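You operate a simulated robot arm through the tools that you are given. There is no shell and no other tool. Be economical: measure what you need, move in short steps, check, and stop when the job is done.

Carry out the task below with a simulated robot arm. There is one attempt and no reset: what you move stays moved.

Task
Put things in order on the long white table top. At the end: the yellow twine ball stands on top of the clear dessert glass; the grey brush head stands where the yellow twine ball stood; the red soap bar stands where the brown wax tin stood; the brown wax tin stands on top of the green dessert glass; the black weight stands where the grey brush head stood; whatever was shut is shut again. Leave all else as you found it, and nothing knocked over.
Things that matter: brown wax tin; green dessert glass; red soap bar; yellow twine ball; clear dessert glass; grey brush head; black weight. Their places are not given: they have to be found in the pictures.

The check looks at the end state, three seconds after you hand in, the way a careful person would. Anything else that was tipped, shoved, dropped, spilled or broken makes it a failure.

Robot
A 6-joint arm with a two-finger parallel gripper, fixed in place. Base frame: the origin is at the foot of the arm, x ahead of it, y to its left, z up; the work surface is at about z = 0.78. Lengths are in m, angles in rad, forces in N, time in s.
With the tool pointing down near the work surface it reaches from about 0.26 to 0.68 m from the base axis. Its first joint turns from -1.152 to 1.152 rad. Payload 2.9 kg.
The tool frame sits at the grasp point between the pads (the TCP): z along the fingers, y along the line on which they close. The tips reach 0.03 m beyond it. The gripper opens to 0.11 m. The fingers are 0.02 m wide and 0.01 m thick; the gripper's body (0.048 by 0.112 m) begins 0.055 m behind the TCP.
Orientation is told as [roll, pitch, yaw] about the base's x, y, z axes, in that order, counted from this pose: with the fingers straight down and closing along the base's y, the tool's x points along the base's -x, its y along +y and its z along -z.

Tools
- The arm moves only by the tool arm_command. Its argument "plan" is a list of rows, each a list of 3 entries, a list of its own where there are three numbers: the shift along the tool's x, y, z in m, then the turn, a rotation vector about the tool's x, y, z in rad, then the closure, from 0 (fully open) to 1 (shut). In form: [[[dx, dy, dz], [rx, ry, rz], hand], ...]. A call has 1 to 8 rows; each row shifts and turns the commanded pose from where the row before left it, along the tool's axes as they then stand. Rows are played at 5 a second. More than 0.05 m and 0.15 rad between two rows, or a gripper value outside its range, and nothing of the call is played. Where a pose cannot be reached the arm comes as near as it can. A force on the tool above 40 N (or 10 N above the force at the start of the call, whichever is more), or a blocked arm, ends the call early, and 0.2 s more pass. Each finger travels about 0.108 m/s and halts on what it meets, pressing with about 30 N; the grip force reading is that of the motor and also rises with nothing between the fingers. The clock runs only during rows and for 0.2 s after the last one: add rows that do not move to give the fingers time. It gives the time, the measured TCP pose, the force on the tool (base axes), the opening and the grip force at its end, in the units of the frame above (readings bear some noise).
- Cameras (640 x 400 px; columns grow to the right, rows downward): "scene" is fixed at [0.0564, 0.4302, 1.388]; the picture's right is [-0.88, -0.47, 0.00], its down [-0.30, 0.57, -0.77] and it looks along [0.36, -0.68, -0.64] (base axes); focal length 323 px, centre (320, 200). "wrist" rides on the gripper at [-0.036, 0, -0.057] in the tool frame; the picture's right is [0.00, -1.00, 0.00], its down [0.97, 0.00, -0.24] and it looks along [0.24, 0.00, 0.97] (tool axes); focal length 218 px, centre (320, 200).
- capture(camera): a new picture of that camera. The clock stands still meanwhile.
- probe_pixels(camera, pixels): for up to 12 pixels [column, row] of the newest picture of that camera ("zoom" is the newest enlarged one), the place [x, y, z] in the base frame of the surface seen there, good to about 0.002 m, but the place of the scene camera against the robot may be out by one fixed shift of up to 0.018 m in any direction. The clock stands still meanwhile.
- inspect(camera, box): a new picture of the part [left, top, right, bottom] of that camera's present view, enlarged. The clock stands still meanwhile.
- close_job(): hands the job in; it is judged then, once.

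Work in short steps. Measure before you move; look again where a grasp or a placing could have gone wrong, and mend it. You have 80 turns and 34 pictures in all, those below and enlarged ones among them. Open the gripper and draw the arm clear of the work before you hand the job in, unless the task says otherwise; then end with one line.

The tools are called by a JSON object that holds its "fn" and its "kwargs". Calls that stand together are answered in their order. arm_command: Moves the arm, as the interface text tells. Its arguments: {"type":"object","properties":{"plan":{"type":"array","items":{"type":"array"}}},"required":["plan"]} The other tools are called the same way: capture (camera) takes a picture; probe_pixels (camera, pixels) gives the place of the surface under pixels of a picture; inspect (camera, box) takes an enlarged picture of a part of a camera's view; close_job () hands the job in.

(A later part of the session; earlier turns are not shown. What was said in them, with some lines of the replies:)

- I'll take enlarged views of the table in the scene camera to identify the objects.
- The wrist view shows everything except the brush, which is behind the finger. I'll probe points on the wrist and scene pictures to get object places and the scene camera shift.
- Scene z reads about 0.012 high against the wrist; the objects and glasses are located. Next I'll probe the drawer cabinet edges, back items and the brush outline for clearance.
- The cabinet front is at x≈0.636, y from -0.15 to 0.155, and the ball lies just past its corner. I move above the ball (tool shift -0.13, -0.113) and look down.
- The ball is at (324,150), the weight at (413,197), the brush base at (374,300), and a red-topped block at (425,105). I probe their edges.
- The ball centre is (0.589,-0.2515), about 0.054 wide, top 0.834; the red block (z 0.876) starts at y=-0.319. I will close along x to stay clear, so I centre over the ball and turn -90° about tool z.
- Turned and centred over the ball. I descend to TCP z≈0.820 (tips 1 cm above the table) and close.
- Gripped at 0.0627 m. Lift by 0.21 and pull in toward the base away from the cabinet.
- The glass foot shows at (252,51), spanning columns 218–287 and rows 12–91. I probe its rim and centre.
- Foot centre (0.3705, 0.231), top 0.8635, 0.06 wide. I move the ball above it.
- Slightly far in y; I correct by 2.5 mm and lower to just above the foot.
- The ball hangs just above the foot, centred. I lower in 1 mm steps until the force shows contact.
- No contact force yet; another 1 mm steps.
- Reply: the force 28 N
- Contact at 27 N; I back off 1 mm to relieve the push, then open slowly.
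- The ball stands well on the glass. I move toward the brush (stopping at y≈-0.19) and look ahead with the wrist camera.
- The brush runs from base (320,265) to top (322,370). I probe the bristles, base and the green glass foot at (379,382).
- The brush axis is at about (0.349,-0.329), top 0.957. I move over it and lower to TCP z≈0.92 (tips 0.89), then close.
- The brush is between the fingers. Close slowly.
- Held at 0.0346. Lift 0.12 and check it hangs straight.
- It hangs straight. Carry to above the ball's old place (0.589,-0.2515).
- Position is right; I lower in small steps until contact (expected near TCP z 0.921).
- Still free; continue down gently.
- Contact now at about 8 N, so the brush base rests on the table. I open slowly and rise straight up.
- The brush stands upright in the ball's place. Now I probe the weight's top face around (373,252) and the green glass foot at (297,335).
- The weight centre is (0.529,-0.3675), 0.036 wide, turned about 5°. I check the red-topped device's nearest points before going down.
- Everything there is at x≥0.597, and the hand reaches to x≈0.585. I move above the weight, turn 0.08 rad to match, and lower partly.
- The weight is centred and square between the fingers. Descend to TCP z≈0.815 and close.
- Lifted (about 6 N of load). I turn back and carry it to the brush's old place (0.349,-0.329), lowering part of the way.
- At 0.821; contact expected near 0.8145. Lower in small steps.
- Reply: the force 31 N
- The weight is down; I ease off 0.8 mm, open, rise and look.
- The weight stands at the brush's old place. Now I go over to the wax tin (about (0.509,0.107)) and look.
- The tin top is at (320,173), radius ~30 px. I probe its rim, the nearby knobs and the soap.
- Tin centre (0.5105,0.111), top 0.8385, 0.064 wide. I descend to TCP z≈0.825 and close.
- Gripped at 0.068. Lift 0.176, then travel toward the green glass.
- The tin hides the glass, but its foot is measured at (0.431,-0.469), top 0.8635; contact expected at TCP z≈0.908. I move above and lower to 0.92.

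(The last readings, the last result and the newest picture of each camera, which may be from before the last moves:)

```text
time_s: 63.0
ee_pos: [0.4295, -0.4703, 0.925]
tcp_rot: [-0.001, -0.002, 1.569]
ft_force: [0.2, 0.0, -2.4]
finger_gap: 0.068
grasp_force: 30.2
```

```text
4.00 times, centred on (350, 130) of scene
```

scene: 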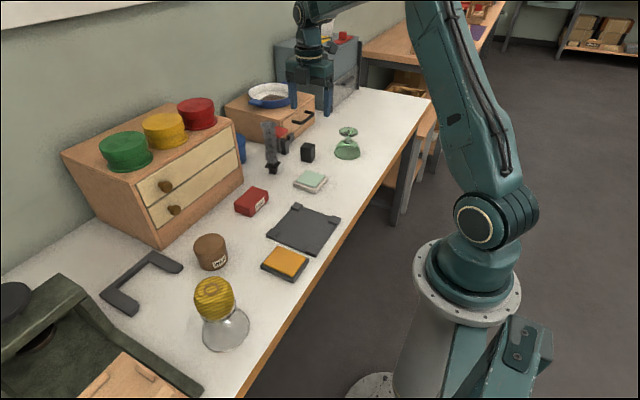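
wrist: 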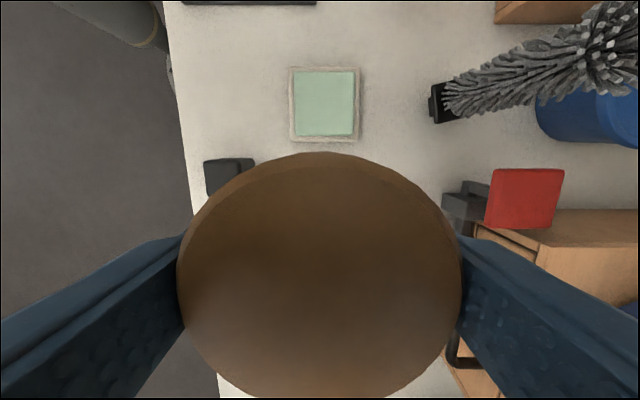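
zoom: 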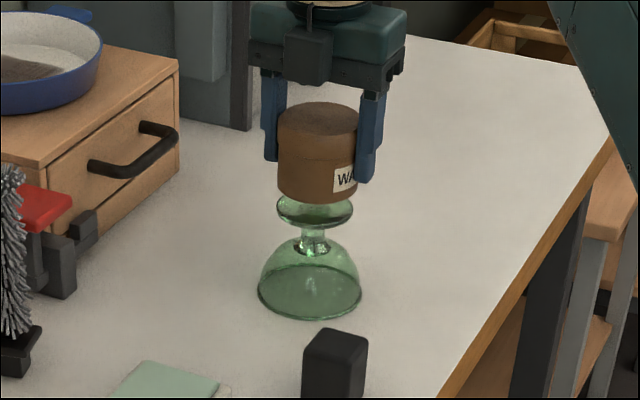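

The tin hangs centred over the green foot with a visible gap. I lower towards 0.910, then in fine steps.

{"fn": "arm_command", "kwargs": {"plan": [[[0, 0, 0.008], [0, 0, 0], 0.6], [[0, 0, 0.005], [0, 0, 0], 0.6], [[0, 0, 0.002], [0, 0, 0], 0.6], [[0, 0, 0], [0, 0, 0], 0.6], [[0, 0, 0], [0, 0, 0], 0.6]]}}

{"fn": "arm_command", "kwargs": {"plan": [[[0, 0, 0.0008], [0, 0, 0], 0.6], [[0, 0, 0], [0, 0, 0], 0.6], [[0, 0, 0], [0, 0, 0], 0.6]]}}

```text
time_s: 64.2
ee_pos: [0.4286, -0.4689, 0.9109]
tcp_rot: [-0.001, 0.0, 1.57]
ft_force: [0.0, 0.5, -2.6]
finger_gap: 0.068
grasp_force: 29.8
```

```text
time_s: 65.0
ee_pos: [0.4297, -0.47, 0.9107]
tcp_rot: [0.0, -0.001, 1.571]
ft_force: [1.0, -0.8, -2.3]
finger_gap: 0.0681
grasp_force: 29.8
```

Still free; continue.

{"fn": "arm_command", "kwargs": {"plan": [[[0, 0, 0.0008], [0, 0, 0], 0.6], [[0, 0, 0], [0, 0, 0], 0.6], [[0, 0, 0], [0, 0, 0], 0.6]]}}

{"fn": "arm_command", "kwargs": {"plan": [[[0, 0, 0.0006], [0, 0, 0], 0.6], [[0, 0, 0], [0, 0, 0], 0.6], [[0, 0, 0], [0, 0, 0], 0.6]]}}

```text
time_s: 65.8
ee_pos: [0.4307, -0.4683, 0.9098]
tcp_rot: [0.0, 0.0, 1.57]
ft_force: [-0.2, -0.8, -2.0]
finger_gap: 0.0678
grasp_force: 29.9
```

```text
time_s: 66.6
ee_pos: [0.4307, -0.4691, 0.9088]
tcp_rot: [0.001, 0.001, 1.57]
ft_force: [-0.7, 0.3, -2.2]
finger_gap: 0.0678
grasp_force: 29.9
```

{"fn": "arm_command", "kwargs": {"plan": [[[0, 0, 0.0006], [0, 0, 0], 0.6], [[0, 0, 0], [0, 0, 0], 0.6], [[0, 0, 0], [0, 0, 0], 0.6]]}}

{"fn": "arm_command", "kwargs": {"plan": [[[0, 0, 0.0004], [0, 0, 0], 0.6], [[0, 0, 0], [0, 0, 0], 0.6], [[0, 0, 0], [0, 0, 0], 0.6]]}}

```text
time_s: 67.4
ee_pos: [0.4305, -0.4696, 0.9093]
tcp_rot: [-0.001, -0.001, 1.57]
ft_force: [-0.2, -0.4, -1.6]
finger_gap: 0.0681
grasp_force: 29.7
```

```text
time_s: 68.2
ee_pos: [0.4301, -0.4684, 0.9084]
tcp_rot: [0.0, 0.001, 1.572]
ft_force: [-0.2, 1.2, -1.6]
finger_gap: 0.0679
grasp_force: 29.9
```

{"fn": "arm_command", "kwargs": {"plan": [[[0, 0, 0.0005], [0, 0, 0], 0.6], [[0, 0, 0], [0, 0, 0], 0.6], [[0, 0, 0], [0, 0, 0], 0.6]]}}

{"fn": "arm_command", "kwargs": {"plan": [[[0, 0, 0.0004], [0, 0, 0], 0.6], [[0, 0, 0], [0, 0, 0], 0.6], [[0, 0, 0], [0, 0, 0], 0.6]]}}

```text
time_s: 69.0
ee_pos: [0.4321, -0.4688, 0.9082]
tcp_rot: [0.001, 0.001, 1.57]
ft_force: [-0.2, 0.0, -0.8]
finger_gap: 0.0679
grasp_force: 29.9
```

```text
time_s: 69.8
ee_pos: [0.4303, -0.4695, 0.9098]
tcp_rot: [-0.003, 0.002, 1.571]
ft_force: [0.4, 1.4, 4.9]
finger_gap: 0.068
grasp_force: 29.8
```

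Contact reached (force turned from -2 to +5 N). I open gently and rise.

{"fn": "arm_command", "kwargs": {"plan": [[[0, 0, 0], [0, 0, 0], 0.37], [[0, 0, 0], [0, 0, 0], 0.34], [[0, 0, 0], [0, 0, 0], 0.28], [[0, 0, 0], [0, 0, 0], 0.2], [[0, 0, 0], [0, 0, 0], 0.15], [[0, 0, 0], [0, 0, 0], 0.15]]}}

{"fn": "arm_command", "kwargs": {"plan": [[[0, 0, -0.02], [0, 0, 0], 0.15], [[0, 0, -0.03], [0, 0, 0], 0.15], [[0, 0, -0.045], [0, 0, 0], 0.15], [[0, 0, -0.045], [0, 0, 0], 0.15], [[-0.045, 0, 0], [0, 0, 0], 0.15], [[-0.045, 0, 0], [0, 0, 0], 0.1], [[-0.045, 0, 0], [0, 0, 0], 0], [[-0.045, 0, 0], [0, 0, 0], 0]]}}

{"fn": "capture", "kwargs": {"camera": "scene"}}

```text
time_s: 71.2
ee_pos: [0.4306, -0.4695, 0.9074]
tcp_rot: [0.001, -0.001, 1.571]
ft_force: [0.3, -0.5, 0.7]
finger_gap: 0.0934
grasp_force: 0.1
```

```text
time_s: 73.0
ee_pos: [0.4286, -0.2902, 1.0464]
tcp_rot: [0.001, 0.0, 1.568]
ft_force: [0.7, 0.7, -1.5]
finger_gap: 0.11
grasp_force: 0.0
```

```text
10 pictures are left
```

scene: 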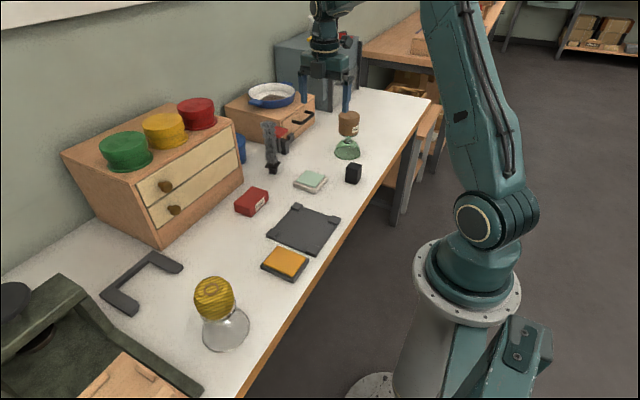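

The tin stands on the green glass. Next the soap: I move above it (0.551,-0.092), keeping the closing line along x, and look.

{"fn": "arm_command", "kwargs": {"plan": [[[-0.0394, -0.024, 0], [0, 0, 0], 0.2], [[-0.0394, -0.024, 0], [0, 0, 0], 0.2], [[-0.0394, -0.024, 0], [0, 0, 0], 0.2], [[-0.0394, -0.024, 0], [0, 0, 0], 0.2], [[-0.0394, -0.024, 0], [0, 0, 0], 0.2], [[0, 0, 0.04], [0, 0, 0], 0.2], [[0, 0, 0], [0, 0, 0], 0.2], [[0, 0, 0], [0, 0, 0], 0.2]]}}

{"fn": "capture", "kwargs": {"camera": "wrist"}}

```text
time_s: 74.8
ee_pos: [0.55, -0.0898, 1.0058]
tcp_rot: [0.0, 0.001, 1.571]
ft_force: [-0.7, -0.3, 0.7]
finger_gap: 0.0882
grasp_force: 0.1
```

```text
9 pictures are left
```

wrist: 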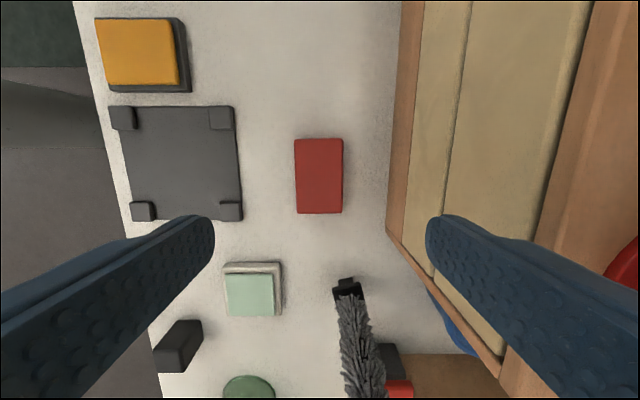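

The soap spans columns 295–343 and rows 139–213. I probe its corners and the cabinet edge near it.

{"fn": "probe_pixels", "kwargs": {"camera": "wrist", "pixels": [[318, 176], [297, 142], [340, 142], [298, 210], [340, 210], [388, 230], [402, 150], [402, 100], [450, 150]]}}

```text
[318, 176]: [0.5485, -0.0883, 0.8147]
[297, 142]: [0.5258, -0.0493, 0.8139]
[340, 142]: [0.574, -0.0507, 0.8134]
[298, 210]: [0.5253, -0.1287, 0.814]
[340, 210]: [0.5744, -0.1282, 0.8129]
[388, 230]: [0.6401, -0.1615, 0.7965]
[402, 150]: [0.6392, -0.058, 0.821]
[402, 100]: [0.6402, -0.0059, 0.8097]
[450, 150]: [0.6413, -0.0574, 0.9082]
```

Soap centre (0.550,-0.089), 0.052 wide, square to the axes; the cabinet is at x 0.64. I descend to TCP z≈0.816 and close.

{"fn": "arm_command", "kwargs": {"plan": [[[-0.003, 0.001, 0.03], [0, 0, 0], 0.25], [[0, 0, 0.045], [0, 0, 0], 0.25], [[0, 0, 0.045], [0, 0, 0], 0.25], [[0, 0, 0.04], [0, 0, 0], 0.25], [[0, 0, 0.03], [0, 0, 0], 0.25], [[0, 0, 0], [0, 0, 0], 0.25], [[0, 0, 0], [0, 0, 0], 0.25]]}}

{"fn": "arm_command", "kwargs": {"plan": [[[0, 0, 0], [0, 0, 0], 0.4], [[0, 0, 0], [0, 0, 0], 0.5], [[0, 0, 0], [0, 0, 0], 0.65], [[0, 0, 0], [0, 0, 0], 0.65], [[0, 0, 0], [0, 0, 0], 0.65]]}}

```text
time_s: 76.4
ee_pos: [0.5504, -0.0884, 0.8167]
tcp_rot: [0.001, 0.0, 1.571]
ft_force: [-0.2, -0.7, -0.6]
finger_gap: 0.0825
grasp_force: 0.0
```

```text
time_s: 77.6
ee_pos: [0.5495, -0.0881, 0.8173]
tcp_rot: [-0.001, 0.001, 1.571]
ft_force: [1.1, -0.4, 0.6]
finger_gap: 0.0558
grasp_force: 29.8
```

Gripped at 0.056. Lift 0.1, carry to the tin's old place (0.5105,0.111).

{"fn": "arm_command", "kwargs": {"plan": [[[0, 0, -0.045], [0, 0, 0], 0.65], [[0, 0, -0.045], [0, 0, 0], 0.65], [[-0.04, 0.0079, 0], [0, 0, 0], 0.65], [[-0.04, 0.0079, 0], [0, 0, 0], 0.65], [[-0.04, 0.0079, 0], [0, 0, 0], 0.65], [[-0.04, 0.0079, 0], [0, 0, 0], 0.65], [[-0.04, 0.0079, 0], [0, 0, 0], 0.65], [[0, 0, 0], [0, 0, 0], 0.65]]}}

{"fn": "arm_command", "kwargs": {"plan": [[[0, 0, 0.045], [0, 0, 0], 0.65], [[0, 0, 0.037], [0, 0, 0], 0.65], [[0, 0, 0.004], [0, 0, 0], 0.65], [[0, 0, 0], [0, 0, 0], 0.65], [[0, 0, 0], [0, 0, 0], 0.65]]}}

{"fn": "inspect", "kwargs": {"camera": "scene", "box": [90, 180, 290, 300]}}

```text
time_s: 79.4
ee_pos: [0.5112, 0.1108, 0.9063]
tcp_rot: [0.001, 0.0, 1.571]
ft_force: [0.1, -0.3, -2.0]
finger_gap: 0.0557
grasp_force: 30.3
```

```text
time_s: 80.6
ee_pos: [0.5097, 0.1099, 0.8204]
tcp_rot: [0.001, 0.0, 1.57]
ft_force: [0.5, -0.1, -1.3]
finger_gap: 0.0555
grasp_force: 30.4
```

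```text
3.20 times, centred on (190, 240) of scene
```

zoom: 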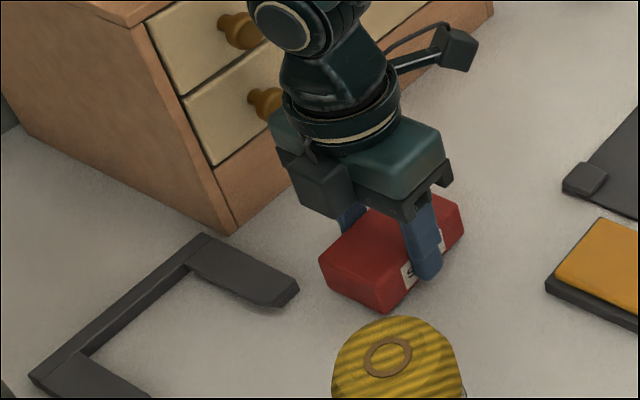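

The soap is over the place, clear of the bracket. Lower in small steps to contact.

{"fn": "arm_command", "kwargs": {"plan": [[[0, 0, 0.001], [0, 0, 0], 0.65], [[0, 0, 0.001], [0, 0, 0], 0.65], [[0, 0, 0.0008], [0, 0, 0], 0.65], [[0, 0, 0], [0, 0, 0], 0.65], [[0, 0, 0], [0, 0, 0], 0.65]]}}

{"fn": "arm_command", "kwargs": {"plan": [[[0, 0, 0.0007], [0, 0, 0], 0.65], [[0, 0, 0], [0, 0, 0], 0.65], [[0, 0, 0], [0, 0, 0], 0.65]]}}

```text
time_s: 81.8
ee_pos: [0.5121, 0.1109, 0.8186]
tcp_rot: [0.0, -0.001, 1.572]
ft_force: [-0.4, -0.3, -1.9]
finger_gap: 0.0561
grasp_force: 29.9
```

```text
time_s: 82.6
ee_pos: [0.5108, 0.111, 0.8168]
tcp_rot: [0.001, -0.001, 1.572]
ft_force: [0.1, -0.7, -1.8]
finger_gap: 0.0555
grasp_force: 29.7
```

{"fn": "arm_command", "kwargs": {"plan": [[[0, 0, 0.0006], [0, 0, 0], 0.65], [[0, 0, 0], [0, 0, 0], 0.65], [[0, 0, 0], [0, 0, 0], 0.65]]}}

{"fn": "arm_command", "kwargs": {"plan": [[[0, 0, 0.0005], [0, 0, 0], 0.65], [[0, 0, 0], [0, 0, 0], 0.65], [[0, 0, 0], [0, 0, 0], 0.65]]}}

```text
time_s: 83.4
ee_pos: [0.5116, 0.1102, 0.817]
tcp_rot: [-0.002, 0.0, 1.572]
ft_force: [0.7, 0.4, -1.1]
finger_gap: 0.0558
grasp_force: 30.3
```

```text
time_s: 84.2
ee_pos: [0.5122, 0.1094, 0.8169]
tcp_rot: [0.0, 0.0, 1.57]
ft_force: [0.6, -0.1, -0.6]
finger_gap: 0.0561
grasp_force: 30.2
```

Load is fading; one more half millimetre, then open slowly and rise.

{"fn": "arm_command", "kwargs": {"plan": [[[0, 0, 0.0005], [0, 0, 0], 0.65], [[0, 0, 0], [0, 0, 0], 0.65], [[0, 0, 0], [0, 0, 0], 0.65]]}}

{"fn": "arm_command", "kwargs": {"plan": [[[0, 0, 0], [0, 0, 0], 0.48], [[0, 0, 0], [0, 0, 0], 0.44], [[0, 0, 0], [0, 0, 0], 0.35], [[0, 0, 0], [0, 0, 0], 0.25], [[0, 0, 0], [0, 0, 0], 0.25]]}}

{"fn": "arm_command", "kwargs": {"plan": [[[0, 0, -0.03], [0, 0, 0], 0.25], [[0, 0, -0.045], [0, 0, 0], 0.25], [[0, 0, -0.045], [0, 0, 0], 0.2], [[0, 0, -0.045], [0, 0, 0], 0.1], [[0, 0, -0.045], [0, 0, 0], 0], [[0.04, 0.02, -0.01], [0, 0, 0], 0], [[0.04, 0.02, 0], [0, 0, 0], 0], [[0.04, 0.02, 0], [0, 0, 0], 0]]}}

{"fn": "arm_command", "kwargs": {"plan": [[[0.04, 0.015, 0], [0, 0, 0], 0], [[0.04, 0, 0], [0, 0, 0], 0], [[0.03, 0, 0], [0, 0, 0], 0], [[0, 0, 0], [0, 0, 0], 0], [[0, 0, 0], [0, 0, 0], 0]]}}

{"fn": "capture", "kwargs": {"camera": "scene"}}

{"fn": "capture", "kwargs": {"camera": "wrist"}}

```text
time_s: 85.0
ee_pos: [0.5104, 0.1114, 0.8161]
tcp_rot: [0.001, -0.001, 1.57]
ft_force: [0.1, 0.2, 0.3]
finger_gap: 0.0557
grasp_force: 29.4
```

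```text
time_s: 86.2
ee_pos: [0.5109, 0.1092, 0.8162]
tcp_rot: [-0.001, 0.0, 1.573]
ft_force: [0.3, -0.4, -0.9]
finger_gap: 0.0825
grasp_force: 0.1
```

```text
time_s: 88.0
ee_pos: [0.4501, -0.0079, 1.0366]
tcp_rot: [0.001, 0.001, 1.571]
ft_force: [0.6, 0.1, -0.2]
finger_gap: 0.1098
grasp_force: 0.1
```

```text
time_s: 89.2
ee_pos: [0.434, -0.1195, 1.0358]
tcp_rot: [0.0, -0.001, 1.57]
ft_force: [-1.1, -0.3, 0.4]
finger_gap: 0.1099
grasp_force: 0.0
```

```text
7 pictures are left
```

scene: 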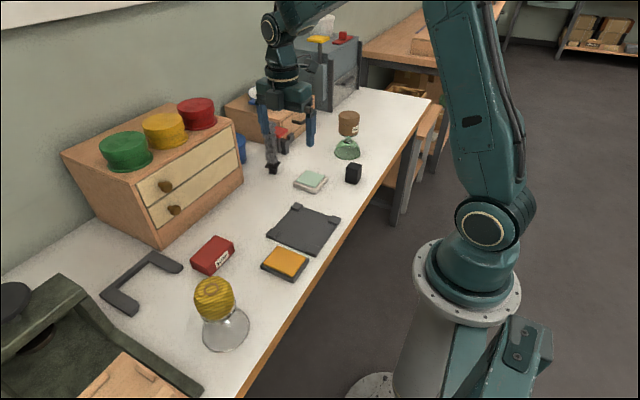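

```text
6 pictures are left
```

wrist: 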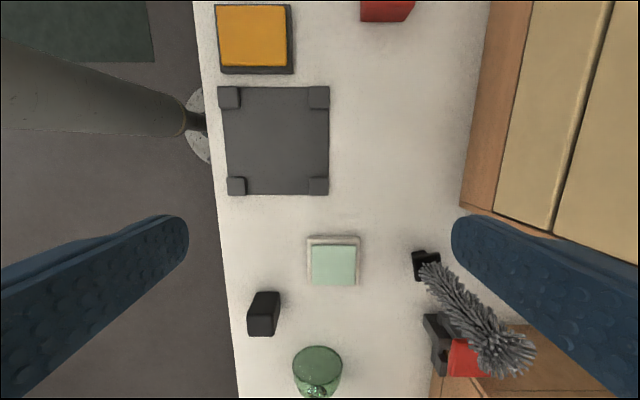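

All five placements stand as asked in the newest pictures, the drawers look shut, and the gripper is open and clear at z 1.036. Handing in.

{"fn": "close_job", "kwargs": {}}

```text
The job is handed in.
```

I made all five placements and handed the job in: the last pictures show everything upright and the drawers still shut, but I haven't seen the check's result.
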